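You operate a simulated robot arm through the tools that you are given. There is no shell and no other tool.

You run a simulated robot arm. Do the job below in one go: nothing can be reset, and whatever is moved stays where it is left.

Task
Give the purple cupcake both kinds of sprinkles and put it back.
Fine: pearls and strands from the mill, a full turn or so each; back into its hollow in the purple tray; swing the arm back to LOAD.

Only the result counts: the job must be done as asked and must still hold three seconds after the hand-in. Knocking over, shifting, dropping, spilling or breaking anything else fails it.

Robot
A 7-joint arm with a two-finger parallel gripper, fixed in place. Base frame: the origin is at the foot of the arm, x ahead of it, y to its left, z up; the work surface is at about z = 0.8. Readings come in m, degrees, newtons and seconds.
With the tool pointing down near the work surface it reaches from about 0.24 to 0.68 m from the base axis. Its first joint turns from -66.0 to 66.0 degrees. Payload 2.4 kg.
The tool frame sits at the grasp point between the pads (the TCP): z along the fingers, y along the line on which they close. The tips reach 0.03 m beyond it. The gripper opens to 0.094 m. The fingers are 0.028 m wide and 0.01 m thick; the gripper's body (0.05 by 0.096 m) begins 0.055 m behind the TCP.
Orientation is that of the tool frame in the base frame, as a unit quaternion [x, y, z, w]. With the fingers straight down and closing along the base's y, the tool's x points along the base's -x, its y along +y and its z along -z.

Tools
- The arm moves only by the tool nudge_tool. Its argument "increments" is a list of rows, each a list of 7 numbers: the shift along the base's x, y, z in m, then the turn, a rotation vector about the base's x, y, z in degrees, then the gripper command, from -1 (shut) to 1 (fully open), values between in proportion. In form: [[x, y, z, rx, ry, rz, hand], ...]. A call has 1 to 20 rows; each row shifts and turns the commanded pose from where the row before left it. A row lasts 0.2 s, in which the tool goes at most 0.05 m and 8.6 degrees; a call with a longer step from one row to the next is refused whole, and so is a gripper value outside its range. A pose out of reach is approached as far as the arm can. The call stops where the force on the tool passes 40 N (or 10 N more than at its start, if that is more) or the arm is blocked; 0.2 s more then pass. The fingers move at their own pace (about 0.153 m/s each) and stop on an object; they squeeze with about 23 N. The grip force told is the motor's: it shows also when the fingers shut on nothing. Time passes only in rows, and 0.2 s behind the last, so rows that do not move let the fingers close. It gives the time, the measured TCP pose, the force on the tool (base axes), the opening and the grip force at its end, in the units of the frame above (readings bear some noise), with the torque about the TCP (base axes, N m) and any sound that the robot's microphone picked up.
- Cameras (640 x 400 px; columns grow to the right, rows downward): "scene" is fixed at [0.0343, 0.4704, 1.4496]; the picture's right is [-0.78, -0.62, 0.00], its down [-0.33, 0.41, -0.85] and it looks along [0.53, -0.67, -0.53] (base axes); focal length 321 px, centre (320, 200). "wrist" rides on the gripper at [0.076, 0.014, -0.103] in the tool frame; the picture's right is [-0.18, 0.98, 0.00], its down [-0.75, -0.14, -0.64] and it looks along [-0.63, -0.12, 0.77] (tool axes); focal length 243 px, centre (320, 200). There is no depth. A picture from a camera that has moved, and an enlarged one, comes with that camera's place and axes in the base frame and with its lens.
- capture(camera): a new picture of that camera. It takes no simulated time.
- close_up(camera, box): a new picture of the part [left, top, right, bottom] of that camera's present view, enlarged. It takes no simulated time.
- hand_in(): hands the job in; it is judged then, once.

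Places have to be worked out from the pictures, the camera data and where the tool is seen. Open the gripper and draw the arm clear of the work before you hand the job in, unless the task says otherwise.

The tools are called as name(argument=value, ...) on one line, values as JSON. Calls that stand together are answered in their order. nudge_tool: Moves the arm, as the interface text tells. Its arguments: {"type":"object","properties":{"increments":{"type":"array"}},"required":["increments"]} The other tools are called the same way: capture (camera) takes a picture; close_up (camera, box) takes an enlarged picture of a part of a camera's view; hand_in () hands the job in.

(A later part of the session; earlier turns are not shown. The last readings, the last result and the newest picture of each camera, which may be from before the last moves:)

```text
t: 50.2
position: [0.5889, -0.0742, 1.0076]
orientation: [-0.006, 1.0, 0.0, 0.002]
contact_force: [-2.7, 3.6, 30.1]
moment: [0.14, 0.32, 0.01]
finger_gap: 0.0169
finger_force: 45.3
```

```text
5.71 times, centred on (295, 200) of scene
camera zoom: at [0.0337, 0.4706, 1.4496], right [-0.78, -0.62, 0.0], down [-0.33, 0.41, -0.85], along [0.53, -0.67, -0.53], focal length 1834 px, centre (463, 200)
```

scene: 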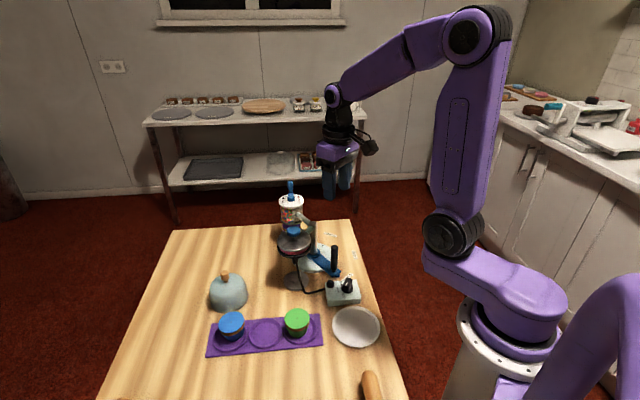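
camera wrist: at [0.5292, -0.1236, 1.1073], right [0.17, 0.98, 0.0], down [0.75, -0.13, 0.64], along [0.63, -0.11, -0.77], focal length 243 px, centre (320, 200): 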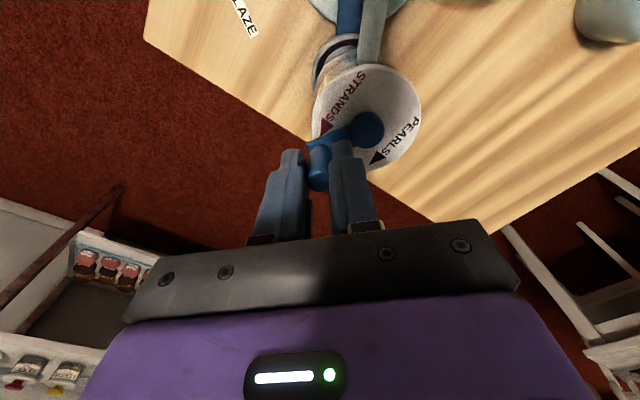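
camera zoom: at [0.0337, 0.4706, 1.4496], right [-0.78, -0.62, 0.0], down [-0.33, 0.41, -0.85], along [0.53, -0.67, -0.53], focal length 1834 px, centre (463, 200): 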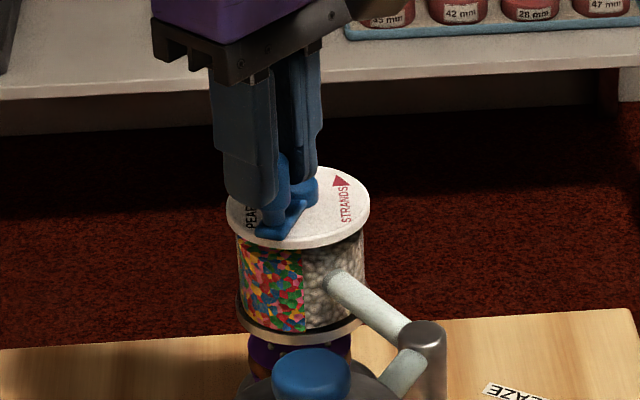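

Lateral forces are small but a vertical strain of 30 N built up from re-gripping during a bounce. I release, let it settle longer, and then re-grip.

nudge_tool(increments=[[0, 0, 0, 0, 0, 0, -0.45], [0, 0, 0, 0, 0, 0, -0.4], [0, 0, 0, 0, 0, 0, -0.4], [0, 0, 0, 0, 0, 0, -0.4]])

close_up(camera="wrist", box=[240, 60, 400, 220])

```text
t: 51.2
position: [0.5877, -0.0742, 1.0062]
orientation: [-0.006, 1.0, 0.0, 0.0]
contact_force: [-0.5, 0.3, -0.1]
moment: [-0.02, -0.01, 0.0]
finger_gap: 0.0283
finger_force: 0.0
```

```text
2.50 times, centred on (320, 140) of wrist
camera zoom: at [0.512, -0.062, 1.1066], right [0.17, 0.99, 0.0], down [0.76, -0.13, 0.64], along [0.63, -0.11, -0.77], focal length 606 px, centre (320, 350)
```

zoom: 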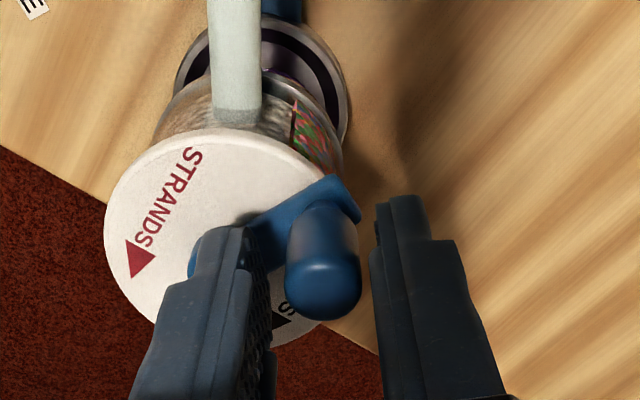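

Settled, with the handle ≈5 mm toward −x in the pads; direct camera fixes of the grip agree with the original hub (0.5955, −0.104), R≈0.0335, now at −247°. I re-centre, grip, and continue clockwise 45°.

nudge_tool(increments=[[-0.004, 0.001, 0, 0, 0, 0, -0.4], [0, 0, 0, 0, 0, 0, -0.4], [0, 0, 0, 0, 0, 0, -0.7], [0, 0, 0, 0, 0, 0, -1], [0, 0, 0, 0, 0, 0, -1], [0.00412, 0.00147, 0, 0, 0, 0, -1], [0.00429, 0.00092, 0, 0, 0, 0, -1], [0.00436, 0.00036, 0, 0, 0, 0, -1], [0.00438, -0.00022, 0, 0, 0, 0, -1], [0.00431, -0.00079, 0, 0, 0, 0, -1], [0.00417, -0.00134, 0, 0, 0, 0, -1]])

close_up(camera="wrist", box=[220, 60, 400, 240])

close_up(camera="scene", box=[260, 165, 330, 235])

```text
t: 53.6
position: [0.6099, -0.0746, 1.0067]
orientation: [-0.005, 1.0, -0.001, -0.001]
contact_force: [-6.5, -11.7, -10.6]
moment: [-0.2, -0.49, -0.06]
finger_gap: 0.0171
finger_force: 45.2
```

```text
2.22 times, centred on (310, 150) of wrist
camera zoom: at [0.5344, -0.0616, 1.1069], right [0.17, 0.98, 0.0], down [0.76, -0.13, 0.64], along [0.63, -0.11, -0.77], focal length 539 px, centre (342, 311)
```

zoom: 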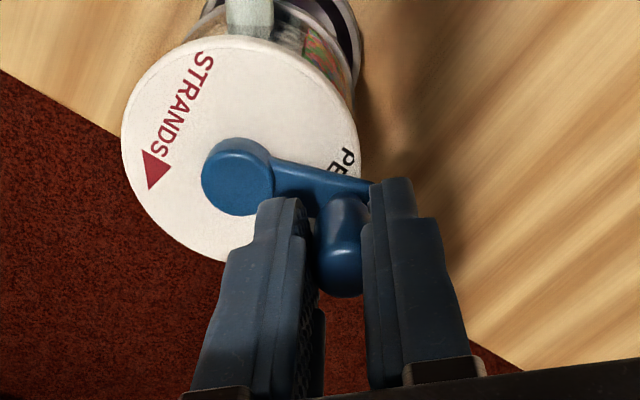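

```text
5.71 times, centred on (295, 200) of scene
camera zoom: at [0.0343, 0.47, 1.4498], right [-0.78, -0.62, 0.0], down [-0.33, 0.41, -0.85], along [0.53, -0.67, -0.53], focal length 1834 px, centre (463, 200)
```

zoom: 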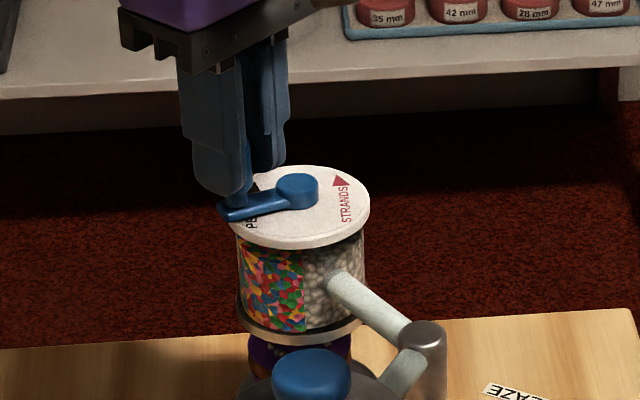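

Clear view: the crank is at about −297°, hub ≈(0.5955, −0.103), R≈0.032; the y strain of 12 N suggests I am about 1 mm too far out. I continue clockwise 45° with that correction.

nudge_tool(increments=[[0.00309, -0.00314, 0, 0, 0, 0, -1], [0.00329, -0.00259, 0, 0, 0, 0, -1], [0.00292, -0.003, 0, 0, 0, 0, -1], [0.00251, -0.00335, 0, 0, 0, 0, -1], [0.00204, -0.00365, 0, 0, 0, 0, -1], [0.00155, -0.00389, 0, 0, 0, 0, -1]])

close_up(camera="wrist", box=[220, 60, 400, 240])

```text
t: 55.0
position: [0.6255, -0.0907, 1.0055]
orientation: [-0.008, 1.0, 0.0, -0.001]
contact_force: [3.0, 2.6, -17.1]
moment: [-0.01, 1.23, 0.01]
finger_gap: 0.017
finger_force: 44.6
```

```text
2.22 times, centred on (310, 150) of wrist
camera zoom: at [0.55, -0.078, 1.1068], right [0.17, 0.99, 0.0], down [0.76, -0.13, 0.64], along [0.63, -0.11, -0.77], focal length 539 px, centre (342, 311)
```

zoom: 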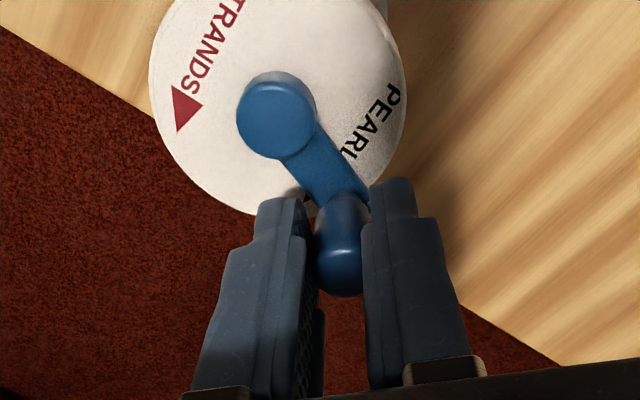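

The crank is at about −338°. I continue clockwise 45° more.

nudge_tool(increments=[[0.00104, -0.00406, 0, 0, 0, 0, -1], [0.00049, -0.00416, 0, 0, 0, 0, -1], [-6e-05, -0.00418, 0, 0, 0, 0, -1], [-0.0006, -0.00414, 0, 0, 0, 0, -1], [-0.00114, -0.00403, 0, 0, 0, 0, -1], [-0.00165, -0.00385, 0, 0, 0, 0, -1]])

close_up(camera="wrist", box=[220, 60, 400, 240])

close_up(camera="scene", box=[260, 180, 330, 250])

```text
t: 55.9
position: [0.6276, -0.1049, 1.0058]
orientation: [-0.007, 1.0, -0.001, 0.005]
contact_force: [6.2, -1.1, -9.0]
moment: [0.03, -1.0, 0.01]
finger_gap: 0.0171
finger_force: 44.8
stopped in row 4: the force on the tool passed its limit at 40 N (the readings are from after the stop); the commanded pose is now the measured one
```

```text
2.22 times, centred on (310, 150) of wrist
camera zoom: at [0.5518, -0.0922, 1.1061], right [0.17, 0.98, 0.0], down [0.75, -0.13, 0.65], along [0.64, -0.11, -0.76], focal length 539 px, centre (342, 311)
```

zoom: 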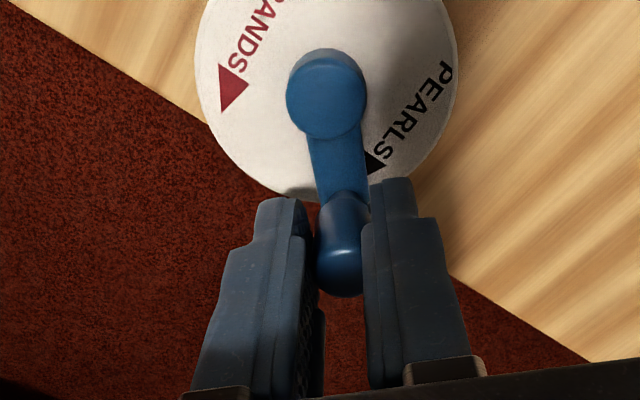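

```text
5.71 times, centred on (295, 215) of scene
camera zoom: at [0.0346, 0.4703, 1.4496], right [-0.78, -0.62, 0.0], down [-0.33, 0.41, -0.85], along [0.53, -0.67, -0.53], focal length 1834 px, centre (463, 114)
```

zoom: 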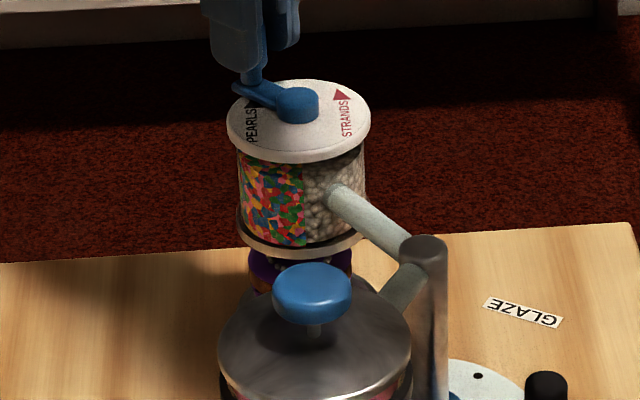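

The call stopped at 40 N strain at the far-x point; the crank is at about −363° (320° turned). I release to relax, re-grip, and finish the remaining ≈45° clockwise.

nudge_tool(increments=[[0, 0, 0, 0, 0, 0, -0.45], [0, 0, 0, 0, 0, 0, -0.4], [0, 0, 0, 0, 0, 0, -0.4], [0, 0, 0, 0, 0, 0, -0.4]])

close_up(camera="wrist", box=[220, 60, 400, 240])

```text
t: 56.9
position: [0.6281, -0.1058, 1.0058]
orientation: [-0.006, 1.0, -0.001, 0.005]
contact_force: [-0.4, 0.6, 0.0]
moment: [-0.03, 0.0, 0.01]
finger_gap: 0.0283
finger_force: 0.0
```

```text
2.22 times, centred on (310, 150) of wrist
camera zoom: at [0.5512, -0.092, 1.107], right [0.17, 0.99, 0.0], down [0.75, -0.13, 0.65], along [0.64, -0.11, -0.76], focal length 539 px, centre (342, 311)
```

zoom: 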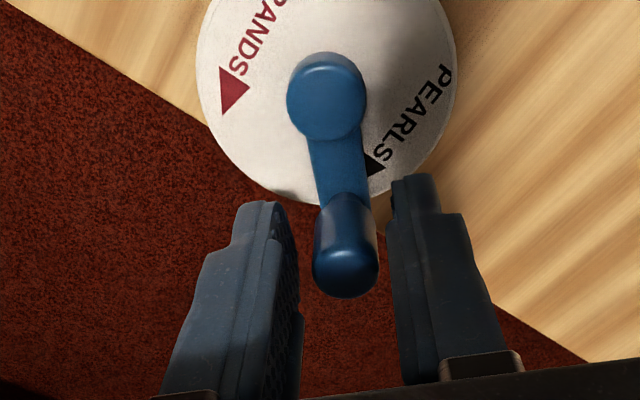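

Relaxed, the handle is centred in the fingers. I correct the 0.6° tilt, re-grip and turn the last 45° clockwise (to about −408°, a full turn plus a few degrees).

nudge_tool(increments=[[0, 0, 0, 0, 0.57, 0, -0.4], [0, 0, 0, 0, 0, 0, -0.4], [0, 0, 0, 0, 0, 0, -0.7], [0, 0, 0, 0, 0, 0, -1], [0, 0, 0, 0, 0, 0, -1], [-0.00049, -0.00416, 0, 0, 0, 0, -1], [-0.00104, -0.00406, 0, 0, 0, 0, -1], [-0.00155, -0.00389, 0, 0, 0, 0, -1], [-0.00204, -0.00365, 0, 0, 0, 0, -1]])

close_up(camera="wrist", box=[220, 60, 400, 240])

```text
t: 58.9
position: [0.6234, -0.122, 1.0067]
orientation: [-0.005, 1.0, -0.002, -0.001]
contact_force: [2.3, -1.4, -7.0]
moment: [0.07, 0.27, -0.01]
finger_gap: 0.0171
finger_force: 45.1
```

```text
2.22 times, centred on (310, 150) of wrist
camera zoom: at [0.5478, -0.1082, 1.1078], right [0.17, 0.98, 0.0], down [0.76, -0.13, 0.64], along [0.63, -0.11, -0.77], focal length 539 px, centre (342, 311)
```

zoom: 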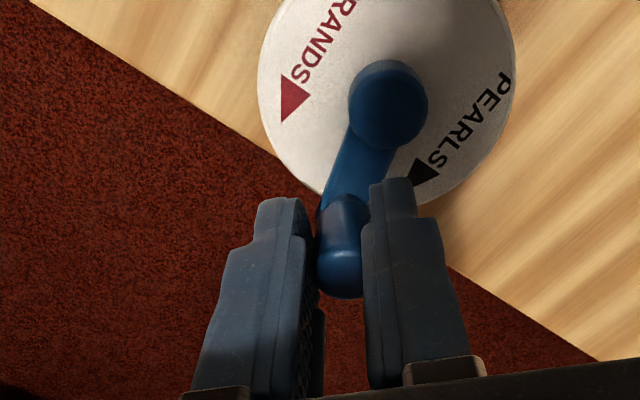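

At about −393°. Three more steps complete a full turn plus a little (≈ −413°, i.e. ≈370°).

nudge_tool(increments=[[-0.00251, -0.00335, 0, 0, 0, 0, -1], [-0.00292, -0.003, 0, 0, 0, 0, -1], [-0.0022, -0.00185, 0, 0, 0, 0, -1], [0, 0, 0, 0, 0, 0, -1]])

close_up(camera="wrist", box=[220, 60, 400, 240])

close_up(camera="scene", box=[265, 205, 325, 245])

```text
t: 59.9
position: [0.6157, -0.1303, 1.0069]
orientation: [-0.004, 1.0, -0.001, -0.001]
contact_force: [4.9, -6.5, 1.8]
moment: [-0.02, 1.27, -0.03]
finger_gap: 0.0172
finger_force: 45.5
```

```text
2.22 times, centred on (310, 150) of wrist
camera zoom: at [0.5396, -0.1173, 1.1076], right [0.17, 0.98, 0.0], down [0.76, -0.13, 0.64], along [0.63, -0.11, -0.77], focal length 539 px, centre (342, 311)
```

zoom: 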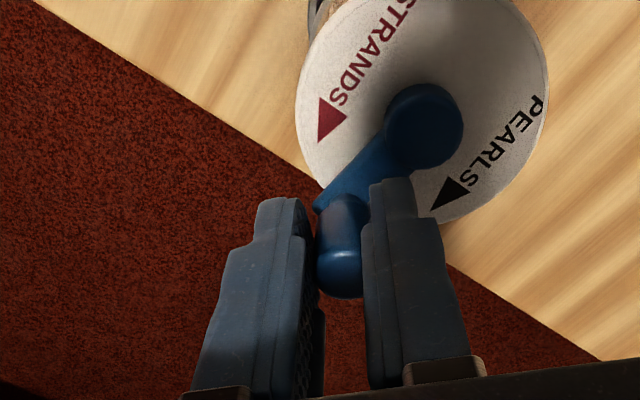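

```text
10.00 times, centred on (295, 225) of scene
camera zoom: at [0.0344, 0.4702, 1.4497], right [-0.78, -0.62, 0.0], down [-0.33, 0.41, -0.85], along [0.53, -0.67, -0.53], focal length 3209 px, centre (570, -50)
```

zoom: 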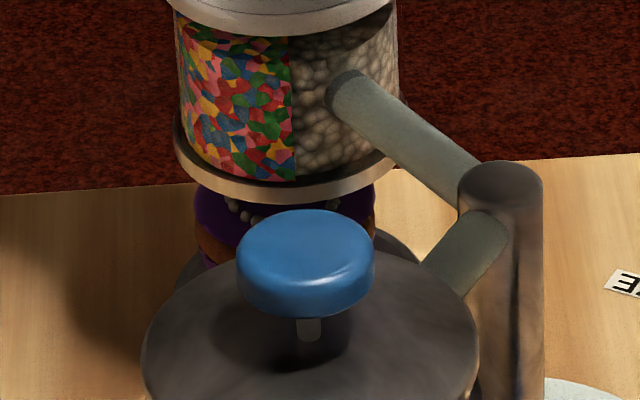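

Pearls are visible on the cupcake, and the crank is at ≈ −411° (≈368° clockwise done). Now I relax/re-grip and begin the counter-clockwise turn for STRANDS, 45° first.

nudge_tool(increments=[[0, 0, 0, 0, 0, 0, -0.45], [0, 0, 0, 0, 0, 0, -0.4], [0, 0, 0, 0, 0, 0, -0.4], [0, 0, 0, 0, 0, 0, -0.7], [0, 0, 0, 0, 0, 0, -1], [0, 0, 0, 0, 0, 0, -1], [0.00315, 0.00291, 0, 0, 0, 0, -1], [0.00275, 0.0033, 0, 0, 0, 0, -1], [0.00228, 0.00363, 0, 0, 0, 0, -1], [0.0018, 0.00389, 0, 0, 0, 0, -1], [0.00127, 0.0041, 0, 0, 0, 0, -1], [0.00073, 0.00423, 0, 0, 0, 0, -1]])

close_up(camera="wrist", box=[220, 60, 400, 240])

```text
t: 62.5
position: [0.6262, -0.1078, 1.005]
orientation: [-0.005, 1.0, 0.0, -0.002]
contact_force: [6.8, -0.4, -3.3]
moment: [0.06, 0.9, 0.03]
finger_gap: 0.0171
finger_force: 45.3
```

```text
2.22 times, centred on (310, 150) of wrist
camera zoom: at [0.5515, -0.0938, 1.1073], right [0.17, 0.99, 0.0], down [0.76, -0.13, 0.64], along [0.63, -0.11, -0.77], focal length 539 px, centre (342, 311)
```

zoom: 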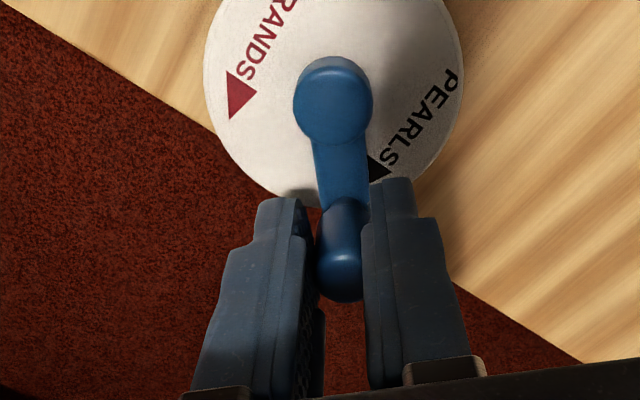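

Smooth, ≈7 N only. I continue counter-clockwise 45° more.

nudge_tool(increments=[[0.00017, 0.00429, 0, 0, 0, 0, -1], [-0.00039, 0.00427, 0, 0, 0, 0, -1], [-0.00095, 0.00419, 0, 0, 0, 0, -1], [-0.00149, 0.00402, 0, 0, 0, 0, -1], [-0.00199, 0.0038, 0, 0, 0, 0, -1], [-0.00248, 0.0035, 0, 0, 0, 0, -1]])

close_up(camera="wrist", box=[220, 60, 400, 240])

```text
t: 63.9
position: [0.6189, -0.0843, 1.0059]
orientation: [-0.005, 1.0, -0.001, -0.003]
contact_force: [-5.6, -4.4, -14.7]
moment: [-0.1, -0.83, -0.05]
finger_gap: 0.0171
finger_force: 45.0
```

```text
2.22 times, centred on (310, 150) of wrist
camera zoom: at [0.5442, -0.0705, 1.1075], right [0.17, 0.98, 0.0], down [0.76, -0.13, 0.64], along [0.63, -0.11, -0.77], focal length 539 px, centre (342, 311)
```

zoom: 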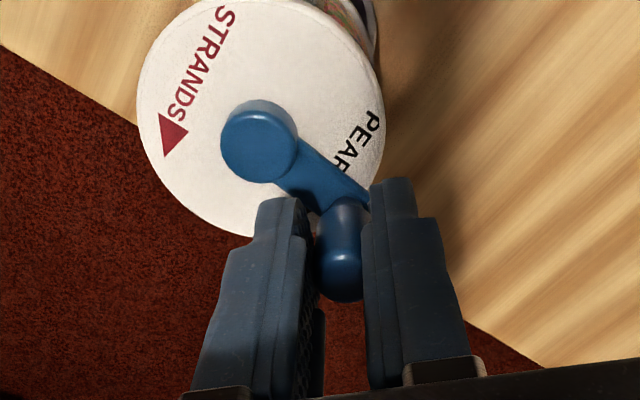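

At ≈39°. I relax and re-grip, then continue counter-clockwise 45°.

nudge_tool(increments=[[0, 0, 0, 0, 0, 0, -0.45], [0, 0, 0, 0, 0, 0, -0.4], [0, 0, 0, 0, 0, 0, -0.4], [0, 0, 0, 0, 0, 0, -0.7], [0, 0, 0, 0, 0, 0, -1], [0, 0, 0, 0, 0, 0, -1], [-0.00291, 0.00315, 0, 0, 0, 0, -1], [-0.0033, 0.00275, 0, 0, 0, 0, -1], [-0.00363, 0.00228, 0, 0, 0, 0, -1], [-0.00389, 0.0018, 0, 0, 0, 0, -1], [-0.0041, 0.00127, 0, 0, 0, 0, -1], [-0.00423, 0.00073, 0, 0, 0, 0, -1]])

close_up(camera="wrist", box=[220, 60, 400, 240])

```text
t: 66.5
position: [0.599, -0.0722, 1.0074]
orientation: [-0.005, 1.0, -0.001, 0.001]
contact_force: [0.2, -5.0, 23.8]
moment: [-0.04, 0.76, 0.0]
finger_gap: 0.0172
finger_force: 45.0
```

```text
2.22 times, centred on (310, 150) of wrist
camera zoom: at [0.5228, -0.0587, 1.1083], right [0.17, 0.98, 0.0], down [0.75, -0.13, 0.64], along [0.63, -0.11, -0.77], focal length 539 px, centre (342, 311)
```

zoom: 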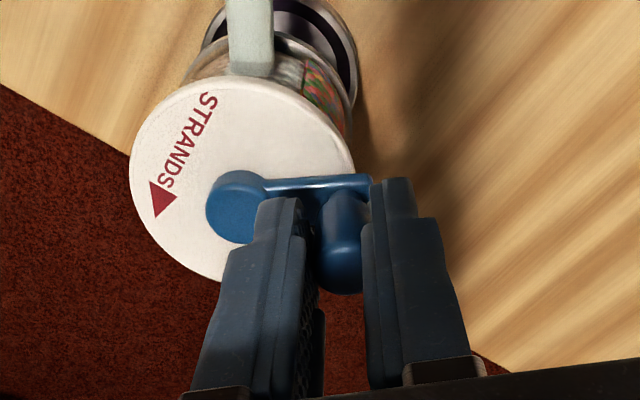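

At ≈83° with a vertical strain of 24 N; I relax and re-grip again and continue 45°.

nudge_tool(increments=[[0, 0, 0, 0, 0, 0, -0.45], [0, 0, 0, 0, 0, 0, -0.4], [0, 0, 0, 0, 0, 0, -0.4], [0, 0, 0, 0, 0, 0, -0.4], [0, 0, 0, 0, 0, 0, -0.7], [0, 0, 0, 0, 0, 0, -1], [0, 0, 0, 0, 0, 0, -1], [-0.00429, 0.00017, 0, 0, 0, 0, -1], [-0.00427, -0.00039, 0, 0, 0, 0, -1], [-0.00419, -0.00095, 0, 0, 0, 0, -1], [-0.00402, -0.00149, 0, 0, 0, 0, -1], [-0.0038, -0.00199, 0, 0, 0, 0, -1], [-0.0035, -0.00248, 0, 0, 0, 0, -1]])

close_up(camera="wrist", box=[220, 60, 400, 240])

close_up(camera="scene", box=[260, 165, 330, 235])

```text
t: 69.3
position: [0.574, -0.0794, 1.006]
orientation: [-0.006, 1.0, 0.0, -0.001]
contact_force: [8.6, -8.8, -14.8]
moment: [-0.14, 0.57, 0.0]
finger_gap: 0.0171
finger_force: 45.3
```

```text
2.22 times, centred on (310, 150) of wrist
camera zoom: at [0.4989, -0.066, 1.1071], right [0.17, 0.98, 0.0], down [0.76, -0.13, 0.64], along [0.63, -0.11, -0.77], focal length 539 px, centre (342, 311)
```

zoom: 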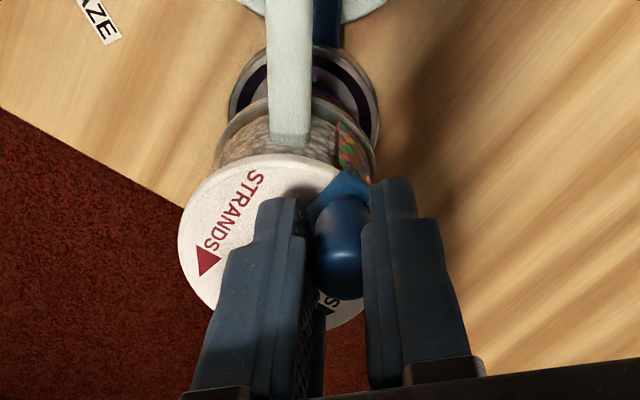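

```text
5.71 times, centred on (295, 200) of scene
camera zoom: at [0.0349, 0.4701, 1.4497], right [-0.78, -0.62, 0.0], down [-0.33, 0.41, -0.85], along [0.53, -0.67, -0.53], focal length 1834 px, centre (463, 200)
```

zoom: 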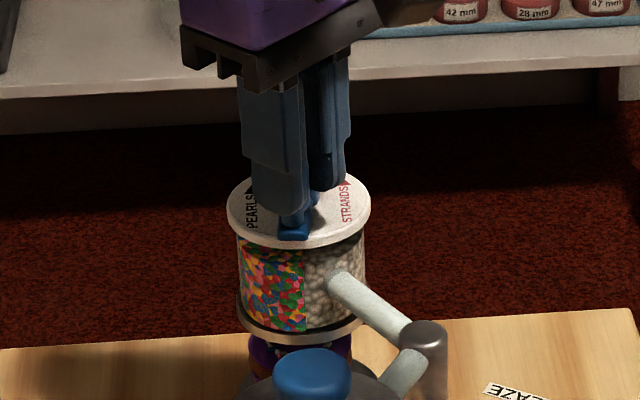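

At ≈130°. I relax, re-grip and continue counter-clockwise 45°.

nudge_tool(increments=[[0, 0, 0, 0, 0, 0, -0.45], [0, 0, 0, 0, 0, 0, -0.4], [0, 0, 0, 0, 0, 0, -0.4], [0, 0, 0, 0, 0, 0, -0.4], [0, 0, 0, 0, 0, 0, -0.7], [0, 0, 0, 0, 0, 0, -1], [0, 0, 0, 0, 0, 0, -1], [-0.00315, -0.00291, 0, 0, 0, 0, -1], [-0.00275, -0.0033, 0, 0, 0, 0, -1], [-0.00228, -0.00363, 0, 0, 0, 0, -1], [-0.0018, -0.00389, 0, 0, 0, 0, -1], [-0.00127, -0.0041, 0, 0, 0, 0, -1], [-0.00073, -0.00423, 0, 0, 0, 0, -1]])

close_up(camera="wrist", box=[220, 60, 400, 240])

```text
t: 72.1
position: [0.5606, -0.1, 1.0067]
orientation: [-0.007, 1.0, 0.001, -0.002]
contact_force: [-2.0, 0.8, 2.4]
moment: [0.1, -0.06, 0.04]
finger_gap: 0.0171
finger_force: 45.4
```

```text
2.22 times, centred on (310, 150) of wrist
camera zoom: at [0.4863, -0.0871, 1.1078], right [0.17, 0.99, 0.0], down [0.76, -0.13, 0.64], along [0.63, -0.11, -0.77], focal length 539 px, centre (342, 311)
```

zoom: 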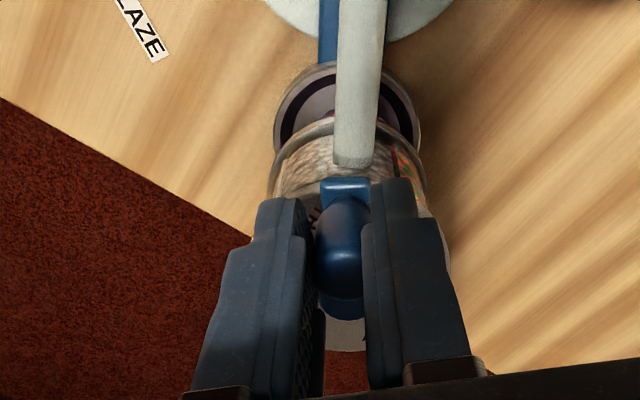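

Forces are tiny at ≈175°. I continue 45° without re-gripping.

nudge_tool(increments=[[-0.00017, -0.00429, 0, 0, 0, 0, -1], [0.00039, -0.00427, 0, 0, 0, 0, -1], [0.00095, -0.00419, 0, 0, 0, 0, -1], [0.00149, -0.00402, 0, 0, 0, 0, -1], [0.00199, -0.0038, 0, 0, 0, 0, -1], [0.00248, -0.0035, 0, 0, 0, 0, -1]])

close_up(camera="wrist", box=[220, 60, 400, 240])

close_up(camera="scene", box=[260, 165, 330, 235])

```text
t: 73.5
position: [0.5686, -0.1254, 1.006]
orientation: [-0.005, 1.0, -0.001, -0.002]
contact_force: [-6.9, -4.7, -12.1]
moment: [-0.2, -0.69, -0.03]
finger_gap: 0.0173
finger_force: 45.4
```

```text
2.22 times, centred on (310, 150) of wrist
camera zoom: at [0.4937, -0.1127, 1.1079], right [0.17, 0.98, 0.0], down [0.76, -0.13, 0.64], along [0.63, -0.11, -0.77], focal length 539 px, centre (342, 311)
```

zoom: 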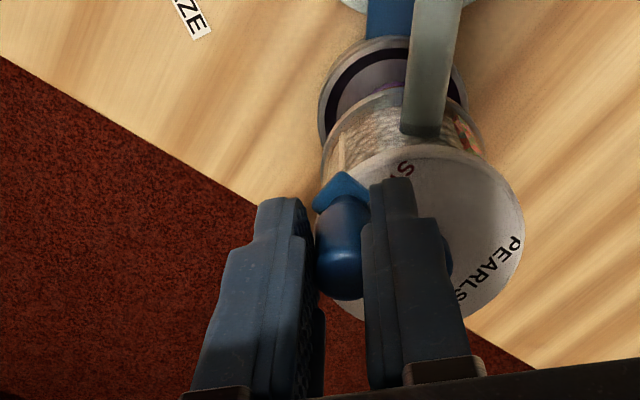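

```text
5.71 times, centred on (295, 200) of scene
camera zoom: at [0.0343, 0.4702, 1.4497], right [-0.78, -0.62, 0.0], down [-0.33, 0.41, -0.85], along [0.53, -0.67, -0.53], focal length 1834 px, centre (463, 200)
```

zoom: 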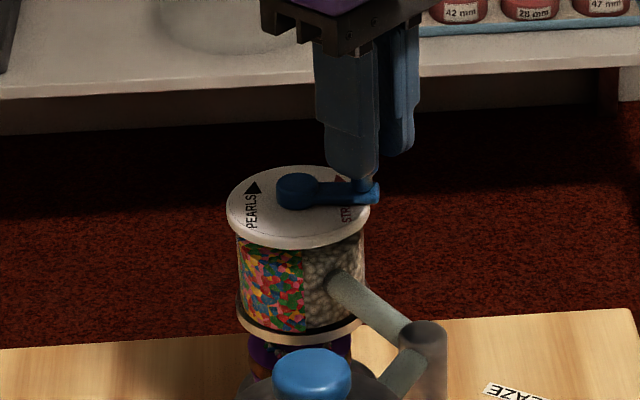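

At ≈218°. Relax, re-grip and continue 45° counter-clockwise.

nudge_tool(increments=[[0, 0, 0, 0, 0, 0, -0.45], [0, 0, 0, 0, 0, 0, -0.4], [0, 0, 0, 0, 0, 0, -0.4], [0, 0, 0, 0, 0, 0, -0.4], [0, 0, 0, 0, 0, 0, -0.7], [0, 0, 0, 0, 0, 0, -1], [0, 0, 0, 0, 0, 0, -1], [0.00291, -0.00315, 0, 0, 0, 0, -1], [0.0033, -0.00275, 0, 0, 0, 0, -1], [0.00363, -0.00228, 0, 0, 0, 0, -1], [0.00389, -0.0018, 0, 0, 0, 0, -1], [0.0041, -0.00127, 0, 0, 0, 0, -1], [0.00423, -0.00073, 0, 0, 0, 0, -1]])

close_up(camera="wrist", box=[220, 60, 400, 240])

```text
t: 76.3
position: [0.5908, -0.1366, 1.0088]
orientation: [-0.005, 1.0, -0.001, 0.0]
contact_force: [-1.5, -8.3, 15.1]
moment: [-0.07, 0.59, 0.0]
finger_gap: 0.017
finger_force: 44.8
```

```text
2.22 times, centred on (310, 150) of wrist
camera zoom: at [0.5151, -0.1242, 1.1085], right [0.17, 0.98, 0.0], down [0.75, -0.13, 0.64], along [0.63, -0.11, -0.77], focal length 539 px, centre (342, 311)
```

zoom: 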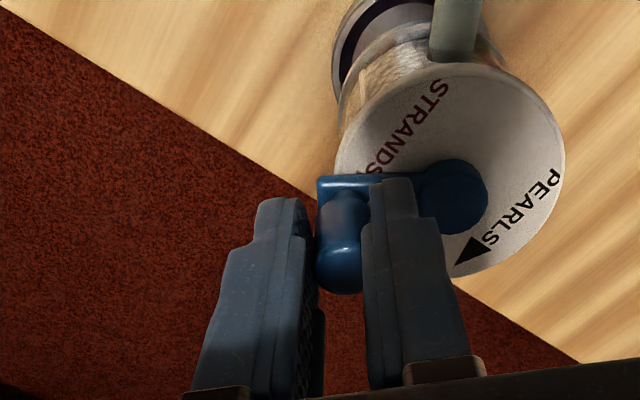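

At ≈262°. Relax, re-grip, and another 45°, which completes nearly the full turn.

nudge_tool(increments=[[0, 0, 0, 0, 0, 0, -0.45], [0, 0, 0, 0, 0, 0, -0.4], [0, 0, 0, 0, 0, 0, -0.4], [0, 0, 0, 0, 0, 0, -0.4], [0, 0, 0, 0, 0, 0, -0.7], [0, 0, 0, 0, 0, 0, -1], [0, 0, 0, 0, 0, 0, -1], [0.00429, -0.00017, 0, 0, 0, 0, -1], [0.00427, 0.00039, 0, 0, 0, 0, -1], [0.00419, 0.00095, 0, 0, 0, 0, -1], [0.00402, 0.00149, 0, 0, 0, 0, -1], [0.0038, 0.00199, 0, 0, 0, 0, -1], [0.0035, 0.00248, 0, 0, 0, 0, -1]])

close_up(camera="wrist", box=[220, 60, 400, 240])

close_up(camera="scene", box=[265, 205, 325, 245])

```text
t: 79.1
position: [0.6159, -0.1315, 1.007]
orientation: [-0.006, 1.0, -0.001, 0.001]
contact_force: [11.8, -17.1, -6.5]
moment: [-0.2, 0.67, -0.08]
finger_gap: 0.0174
finger_force: 45.1
```

```text
2.22 times, centred on (310, 150) of wrist
camera zoom: at [0.5398, -0.1173, 1.1075], right [0.17, 0.98, 0.0], down [0.75, -0.13, 0.64], along [0.63, -0.11, -0.77], focal length 539 px, centre (342, 311)
```

zoom: 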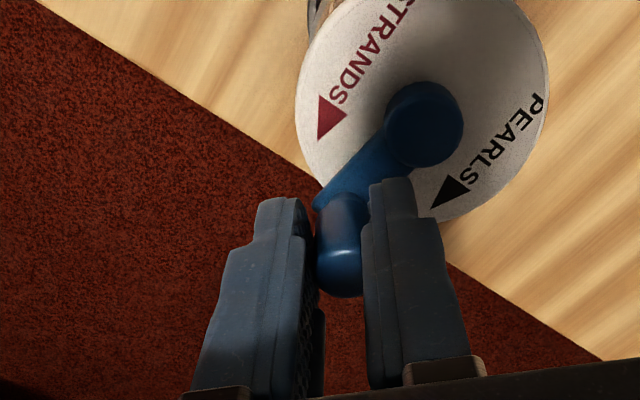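

```text
10.00 times, centred on (295, 225) of scene
camera zoom: at [0.0349, 0.4699, 1.4498], right [-0.78, -0.62, 0.0], down [-0.33, 0.41, -0.85], along [0.53, -0.67, -0.53], focal length 3209 px, centre (570, -50)
```

zoom: 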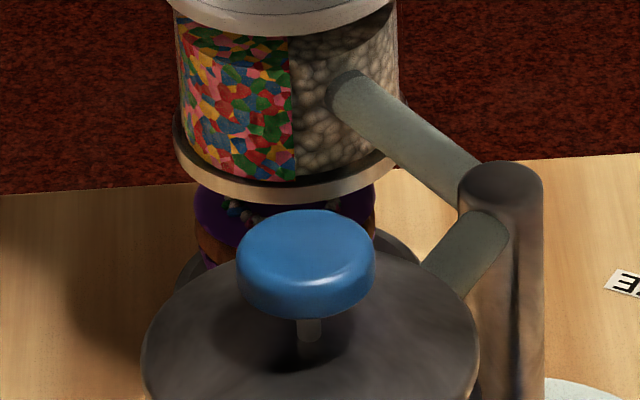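

The picture is identical to the one at the end of the pearls turn, so a full 360° counter‑clockwise is done, and colourful strands show on the cupcake. I relax, re-grip and add about 10° to match the pearl turn.

nudge_tool(increments=[[0, 0, 0, 0, 0, 0, -0.45], [0, 0, 0, 0, 0, 0, -0.4], [0, 0, 0, 0, 0, 0, -0.4], [0, 0, 0, 0, 0, 0, -0.7], [0, 0, 0, 0, 0, 0, -1], [0, 0, 0, 0, 0, 0, -1], [0.0025, 0.0023, 0, 0, 0, 0, -1], [0.0022, 0.0024, 0, 0, 0, 0, -1], [0, 0, 0, 0, 0, 0, -1]])

close_up(camera="wrist", box=[220, 60, 400, 240])

```text
t: 81.1
position: [0.6193, -0.1224, 1.0065]
orientation: [-0.007, 1.0, 0.0, -0.003]
contact_force: [-15.8, 11.1, 8.3]
moment: [-0.11, 0.2, 0.12]
finger_gap: 0.017
finger_force: 44.7
```

```text
2.22 times, centred on (310, 150) of wrist
camera zoom: at [0.5432, -0.1102, 1.1084], right [0.17, 0.99, 0.0], down [0.76, -0.13, 0.64], along [0.63, -0.11, -0.77], focal length 539 px, centre (342, 311)
```

zoom: 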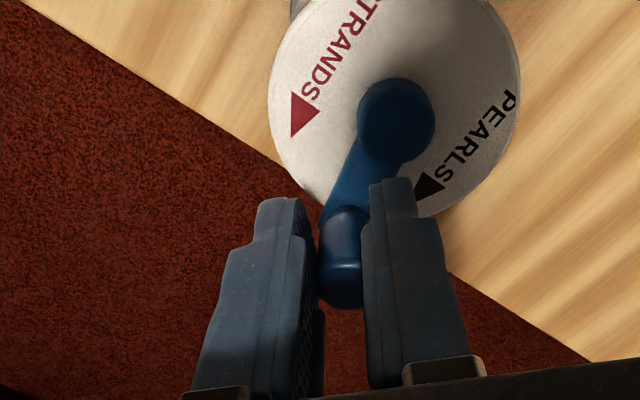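

Both turns are done. I open the fingers, let it settle, and lift straight up off the crank.

nudge_tool(increments=[[0, 0, 0, 0, 0, 0, -0.4], [0, 0, 0, 0, 0, 0, -0.1], [0, 0, 0, 0, 0, 0, 0.0], [0, 0, 0.01, 0, 0, 0, 0.0], [0, 0, 0.02, 0, 0, 0, 0.0], [0, 0, 0.03, 0, 0, 0, 0.0], [0, 0, 0.03, 0, 0, 0, 0.0], [0, 0, 0, 0, 0, 0, 0.0]])

capture(camera="wrist")

capture(camera="scene")

```text
t: 82.9
position: [0.6191, -0.1241, 1.0974]
orientation: [-0.006, 1.0, 0.0, -0.001]
contact_force: [0.2, 0.0, 0.2]
moment: [-0.01, 0.02, 0.0]
finger_gap: 0.0471
finger_force: 0.0
```

```text
taken
camera wrist: at [0.5435, -0.1107, 1.1993], right [0.17, 0.99, 0.0], down [0.76, -0.13, 0.64], along [0.63, -0.11, -0.77], focal length 243 px, centre (320, 200)
```

wrist: 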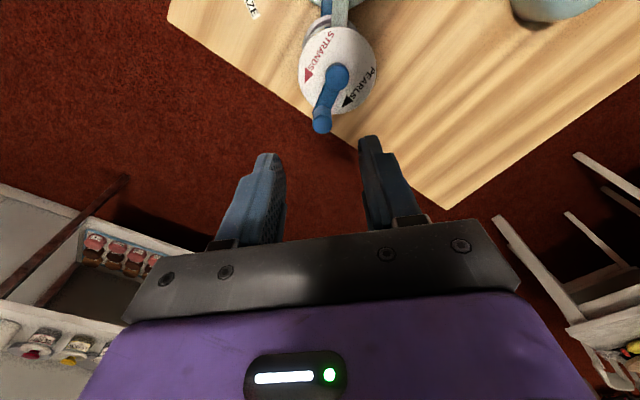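

```text
taken
```

scene: 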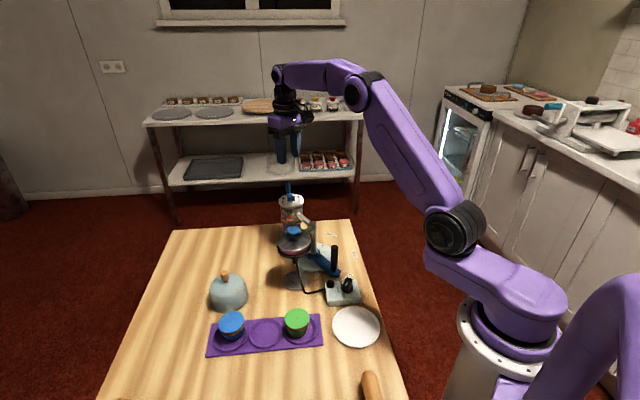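

The crank is free and the cupcake still sits under the mill. I return above the swing handle (≈0.407, −0.059) at height.

nudge_tool(increments=[[-0.0265, 0.0081, 0, 0, 0, 0, 0.1], [-0.0265, 0.0081, 0, 0, 0, 0, 0.1], [-0.0265, 0.0081, 0, 0, 0, 0, 0.1], [-0.0265, 0.0081, 0, 0, 0, 0, 0.1], [-0.0265, 0.0081, 0, 0, 0, 0, 0.1], [-0.0265, 0.0081, 0, 0, 0, 0, 0.1], [-0.0265, 0.0081, 0, 0, 0, 0, 0.1], [-0.0265, 0.0081, 0, 0, 0, 0, 0.1], [0, 0, 0, 0, 0, 0, 0.1]])

capture(camera="wrist")

close_up(camera="wrist", box=[260, 30, 380, 245])

```text
t: 84.9
position: [0.4078, -0.0608, 1.0971]
orientation: [-0.006, 1.0, 0.0, 0.0]
contact_force: [-0.9, -0.2, 0.1]
moment: [-0.01, 0.01, 0.01]
finger_gap: 0.0518
finger_force: 0.1
```

```text
taken
camera wrist: at [0.332, -0.047, 1.198], right [0.17, 0.99, 0.0], down [0.76, -0.13, 0.64], along [0.63, -0.11, -0.77], focal length 243 px, centre (320, 200)
```

wrist: 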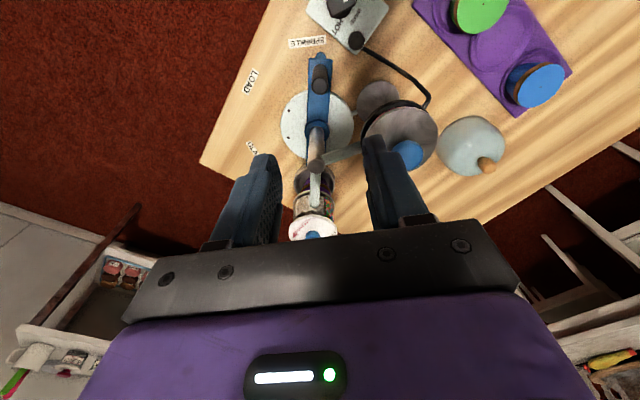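

```text
1.86 times, centred on (320, 138) of wrist
camera zoom: at [0.332, -0.047, 1.198], right [0.17, 0.99, 0.0], down [0.76, -0.13, 0.64], along [0.63, -0.11, -0.77], focal length 451 px, centre (320, 316)
```

zoom: 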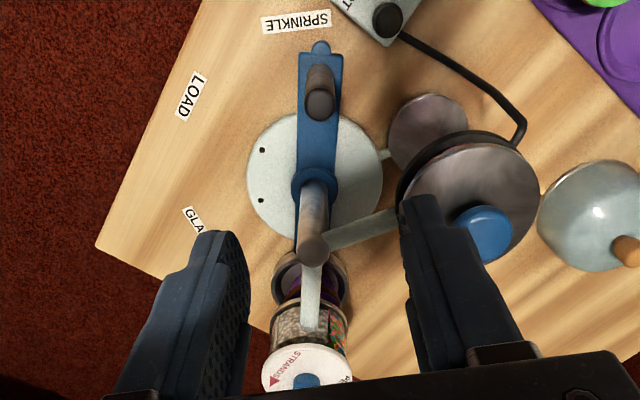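

The handle is exactly where I left it, centred at column 320. I descend around it to z≈0.895.

nudge_tool(increments=[[0, 0, -0.03, 0, 0, 0, 0.1], [0, 0, -0.03, 0, 0, 0, 0.1], [0, 0, -0.03, 0, 0, 0, 0.1], [0, 0, -0.03, 0, 0, 0, 0.1], [0, 0, -0.025, 0, 0, 0, 0.1], [0, 0, -0.015, 0, 0, 0, 0.1], [0, 0, 0, 0, 0, 0, 0.1]])

capture(camera="wrist")

```text
t: 86.5
position: [0.4087, -0.061, 0.9354]
orientation: [-0.007, 1.0, -0.001, -0.001]
contact_force: [1.1, 0.2, -0.6]
moment: [0.03, -0.03, 0.01]
finger_gap: 0.0517
finger_force: 0.2
```

```text
taken
camera wrist: at [0.3323, -0.0473, 1.0367], right [0.17, 0.99, 0.0], down [0.76, -0.13, 0.64], along [0.63, -0.11, -0.77], focal length 243 px, centre (320, 200)
```

wrist: 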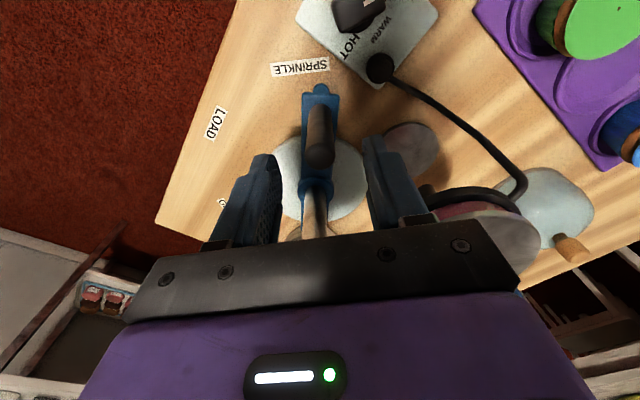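

Centred. I descend the last 40 mm and close to the loose 26 mm gap.

nudge_tool(increments=[[0, 0, -0.015, 0, 0, 0, 0.1], [0, 0, -0.015, 0, 0, 0, 0.1], [0, 0, -0.01, 0, 0, 0, 0.1], [0, 0, 0, 0, 0, 0, -0.2], [0, 0, 0, 0, 0, 0, -0.45], [0, 0, 0, 0, 0, 0, -0.45]])

close_up(camera="wrist", box=[240, 50, 400, 250])

```text
t: 87.9
position: [0.4075, -0.0595, 0.8984]
orientation: [-0.006, 1.0, 0.0, -0.001]
contact_force: [-1.2, 0.7, 0.0]
moment: [-0.02, 0.01, 0.0]
finger_gap: 0.0256
finger_force: 0.1
```

```text
2.00 times, centred on (320, 150) of wrist
camera zoom: at [0.3323, -0.0467, 0.9984], right [0.17, 0.99, 0.0], down [0.76, -0.13, 0.64], along [0.63, -0.11, -0.77], focal length 485 px, centre (320, 300)
```

zoom: 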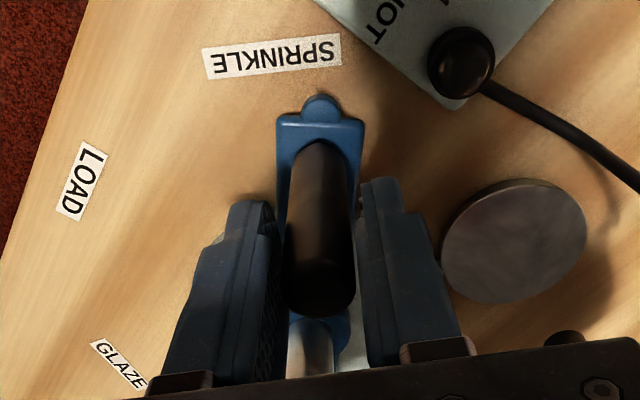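

The handle is loosely caged again. I swing it back counter‑clockwise, first 30°, slowly, with the hand yawing along.

nudge_tool(increments=[[-0.0005, -0.0023, 0, 0, 0, 1.1, -0.45], [-0.00053, -0.00236, 0, 0, 0, 1.2, -0.45], [-0.00079, -0.00471, 0, 0, 0, 2.3, -0.45], [-0.00054, -0.00474, 0, 0, 0, 2.3, -0.45], [-0.00029, -0.00477, 0, 0, 0, 2.3, -0.45], [-5e-05, -0.00477, 0, 0, 0, 2.3, -0.45], [0.00021, -0.00477, 0, 0, 0, 2.3, -0.45], [0.00046, -0.00475, 0, 0, 0, 2.3, -0.45], [0.00071, -0.00473, 0, 0, 0, 2.3, -0.45], [0.00095, -0.00468, 0, 0, 0, 2.3, -0.45], [0.00119, -0.00462, 0, 0, 0, 2.3, -0.45]])

capture(camera="wrist")

close_up(camera="scene", box=[240, 170, 380, 310])

```text
t: 90.3
position: [0.4089, -0.1081, 0.8971]
orientation: [-0.207, 0.978, 0.0, -0.001]
contact_force: [-0.6, 0.5, -0.4]
moment: [0.0, -0.01, -0.03]
finger_gap: 0.0263
finger_force: 0.1
```

```text
taken
camera wrist: at [0.3342, -0.1256, 0.9976], right [-0.23, 0.97, 0.0], down [0.75, 0.18, 0.64], along [0.62, 0.15, -0.77], focal length 243 px, centre (320, 200)
```

wrist: 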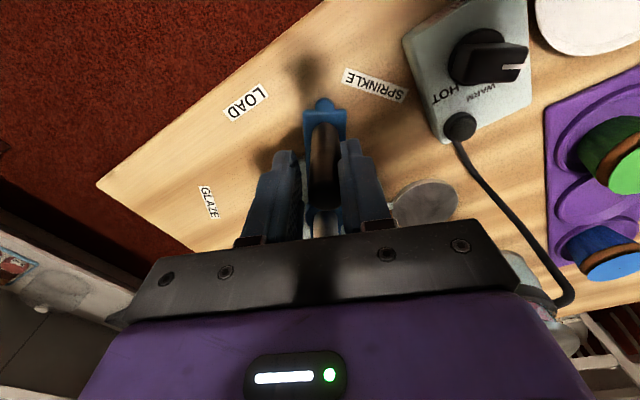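

```text
2.86 times, centred on (310, 240) of scene
camera zoom: at [0.0343, 0.4704, 1.4496], right [-0.78, -0.62, 0.0], down [-0.33, 0.41, -0.85], along [0.53, -0.67, -0.53], focal length 917 px, centre (349, 86)
```

zoom: 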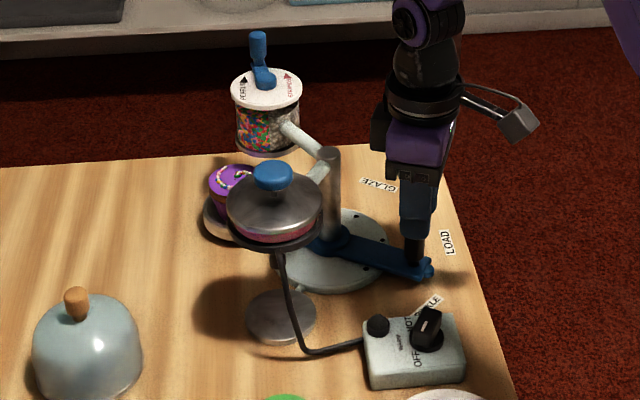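

The pan swings back and sprinkles show on the purple cupcake. I continue another 24°.

nudge_tool(increments=[[0.00144, -0.00455, 0, 0, 0, 2.3, -0.45], [0.00167, -0.00447, 0, 0, 0, 2.3, -0.45], [0.0019, -0.00438, 0, 0, 0, 2.3, -0.45], [0.00214, -0.00428, 0, 0, 0, 2.3, -0.45], [0.00235, -0.00415, 0, 0, 0, 2.3, -0.45], [0.00256, -0.00403, 0, 0, 0, 2.3, -0.45], [0.00278, -0.00389, 0, 0, 0, 2.3, -0.45], [0.00297, -0.00373, 0, 0, 0, 2.3, -0.45]])

capture(camera="wrist")

close_up(camera="wrist", box=[240, 50, 400, 250])

```text
t: 92.1
position: [0.4266, -0.1408, 0.896]
orientation: [-0.359, 0.933, 0.0, -0.001]
contact_force: [0.4, -0.2, 0.2]
moment: [0.04, 0.03, -0.01]
finger_gap: 0.0261
finger_force: 0.1
```

```text
taken
camera wrist: at [0.3612, -0.181, 0.9979], right [-0.52, 0.85, 0.0], down [0.65, 0.4, 0.64], along [0.55, 0.33, -0.77], focal length 243 px, centre (320, 200)
```

wrist: 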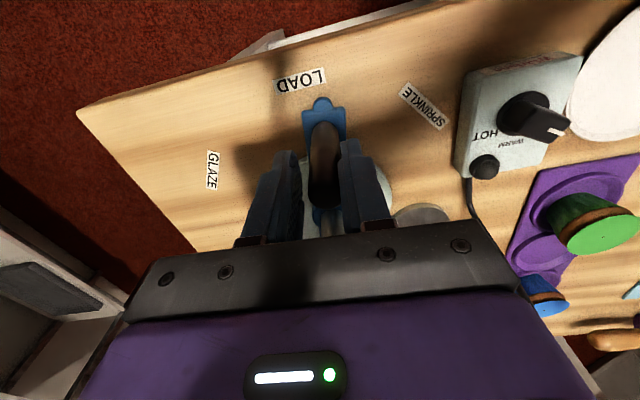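

```text
2.00 times, centred on (320, 150) of wrist
camera zoom: at [0.3612, -0.181, 0.9979], right [-0.52, 0.85, 0.0], down [0.65, 0.4, 0.64], along [0.55, 0.33, -0.77], focal length 485 px, centre (320, 300)
```

zoom: 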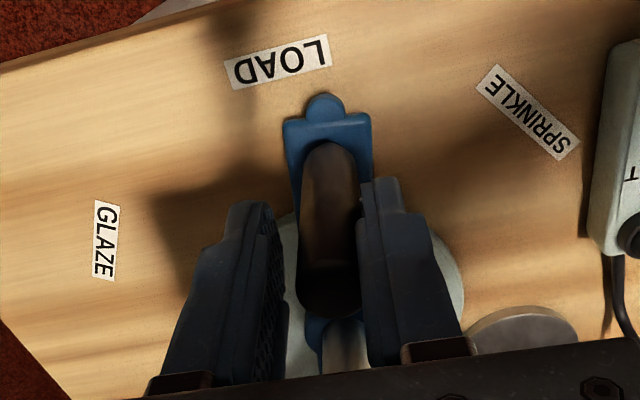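

The pointer is ≈8° short of the LOAD label. I continue in small steps.

nudge_tool(increments=[[0.00316, -0.00358, 0, 0, 0, 2.3, -0.45], [0.00335, -0.0034, 0, 0, 0, 1.6, -0.45]])

close_up(camera="wrist", box=[240, 50, 400, 250])

```text
t: 92.7
position: [0.4329, -0.1477, 0.8965]
orientation: [-0.391, 0.92, 0.0, -0.001]
contact_force: [-0.2, -0.5, 0.8]
moment: [-0.02, 0.02, 0.02]
finger_gap: 0.0257
finger_force: 0.2
```

```text
2.00 times, centred on (320, 150) of wrist
camera zoom: at [0.3708, -0.1927, 0.9975], right [-0.58, 0.81, 0.0], down [0.63, 0.45, 0.64], along [0.52, 0.37, -0.77], focal length 485 px, centre (320, 300)
```

zoom: 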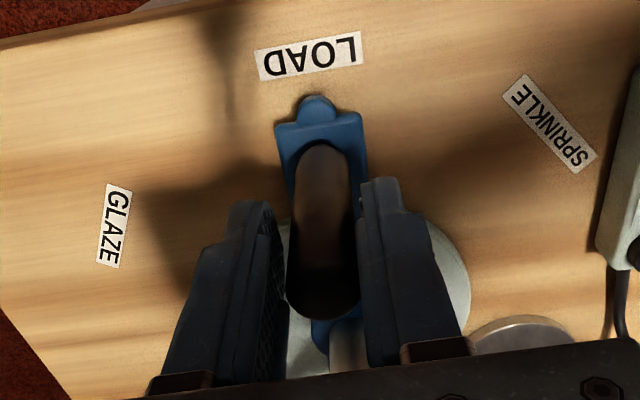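

The pointer now sits in front of the LOAD label. I wait a moment to let it settle, then compare with the original picture.

nudge_tool(increments=[[0, 0, 0, 0, 0, 0, -0.45], [0, 0, 0, 0, 0, 0, -0.45], [0, 0, 0, 0, 0, 0, -0.45]])

capture(camera="wrist")

close_up(camera="scene", box=[255, 215, 375, 290])

```text
t: 93.5
position: [0.4329, -0.1479, 0.8955]
orientation: [-0.39, 0.921, 0.0, 0.001]
contact_force: [0.3, 1.0, 0.3]
moment: [0.0, -0.01, -0.01]
finger_gap: 0.026
finger_force: 0.1
```

```text
taken
camera wrist: at [0.3707, -0.1925, 0.9975], right [-0.58, 0.82, 0.0], down [0.63, 0.45, 0.64], along [0.52, 0.37, -0.77], focal length 243 px, centre (320, 200)
```

wrist: 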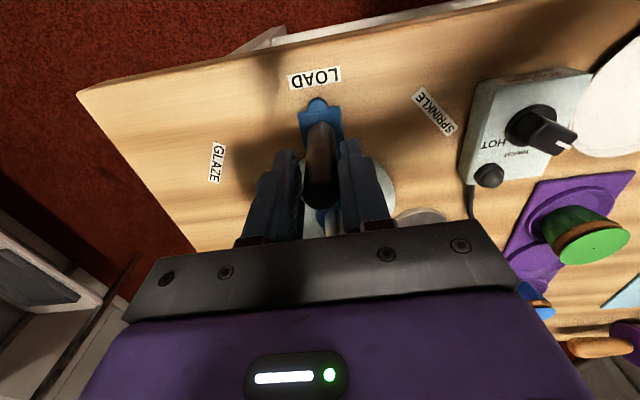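

```text
5.33 times, centred on (315, 252) of scene
camera zoom: at [0.0343, 0.4704, 1.4496], right [-0.78, -0.62, 0.0], down [-0.33, 0.41, -0.85], along [0.53, -0.67, -0.53], focal length 1712 px, centre (347, -80)
```

zoom: 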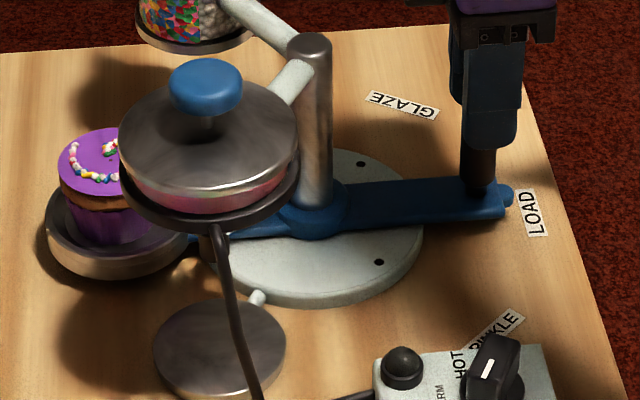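

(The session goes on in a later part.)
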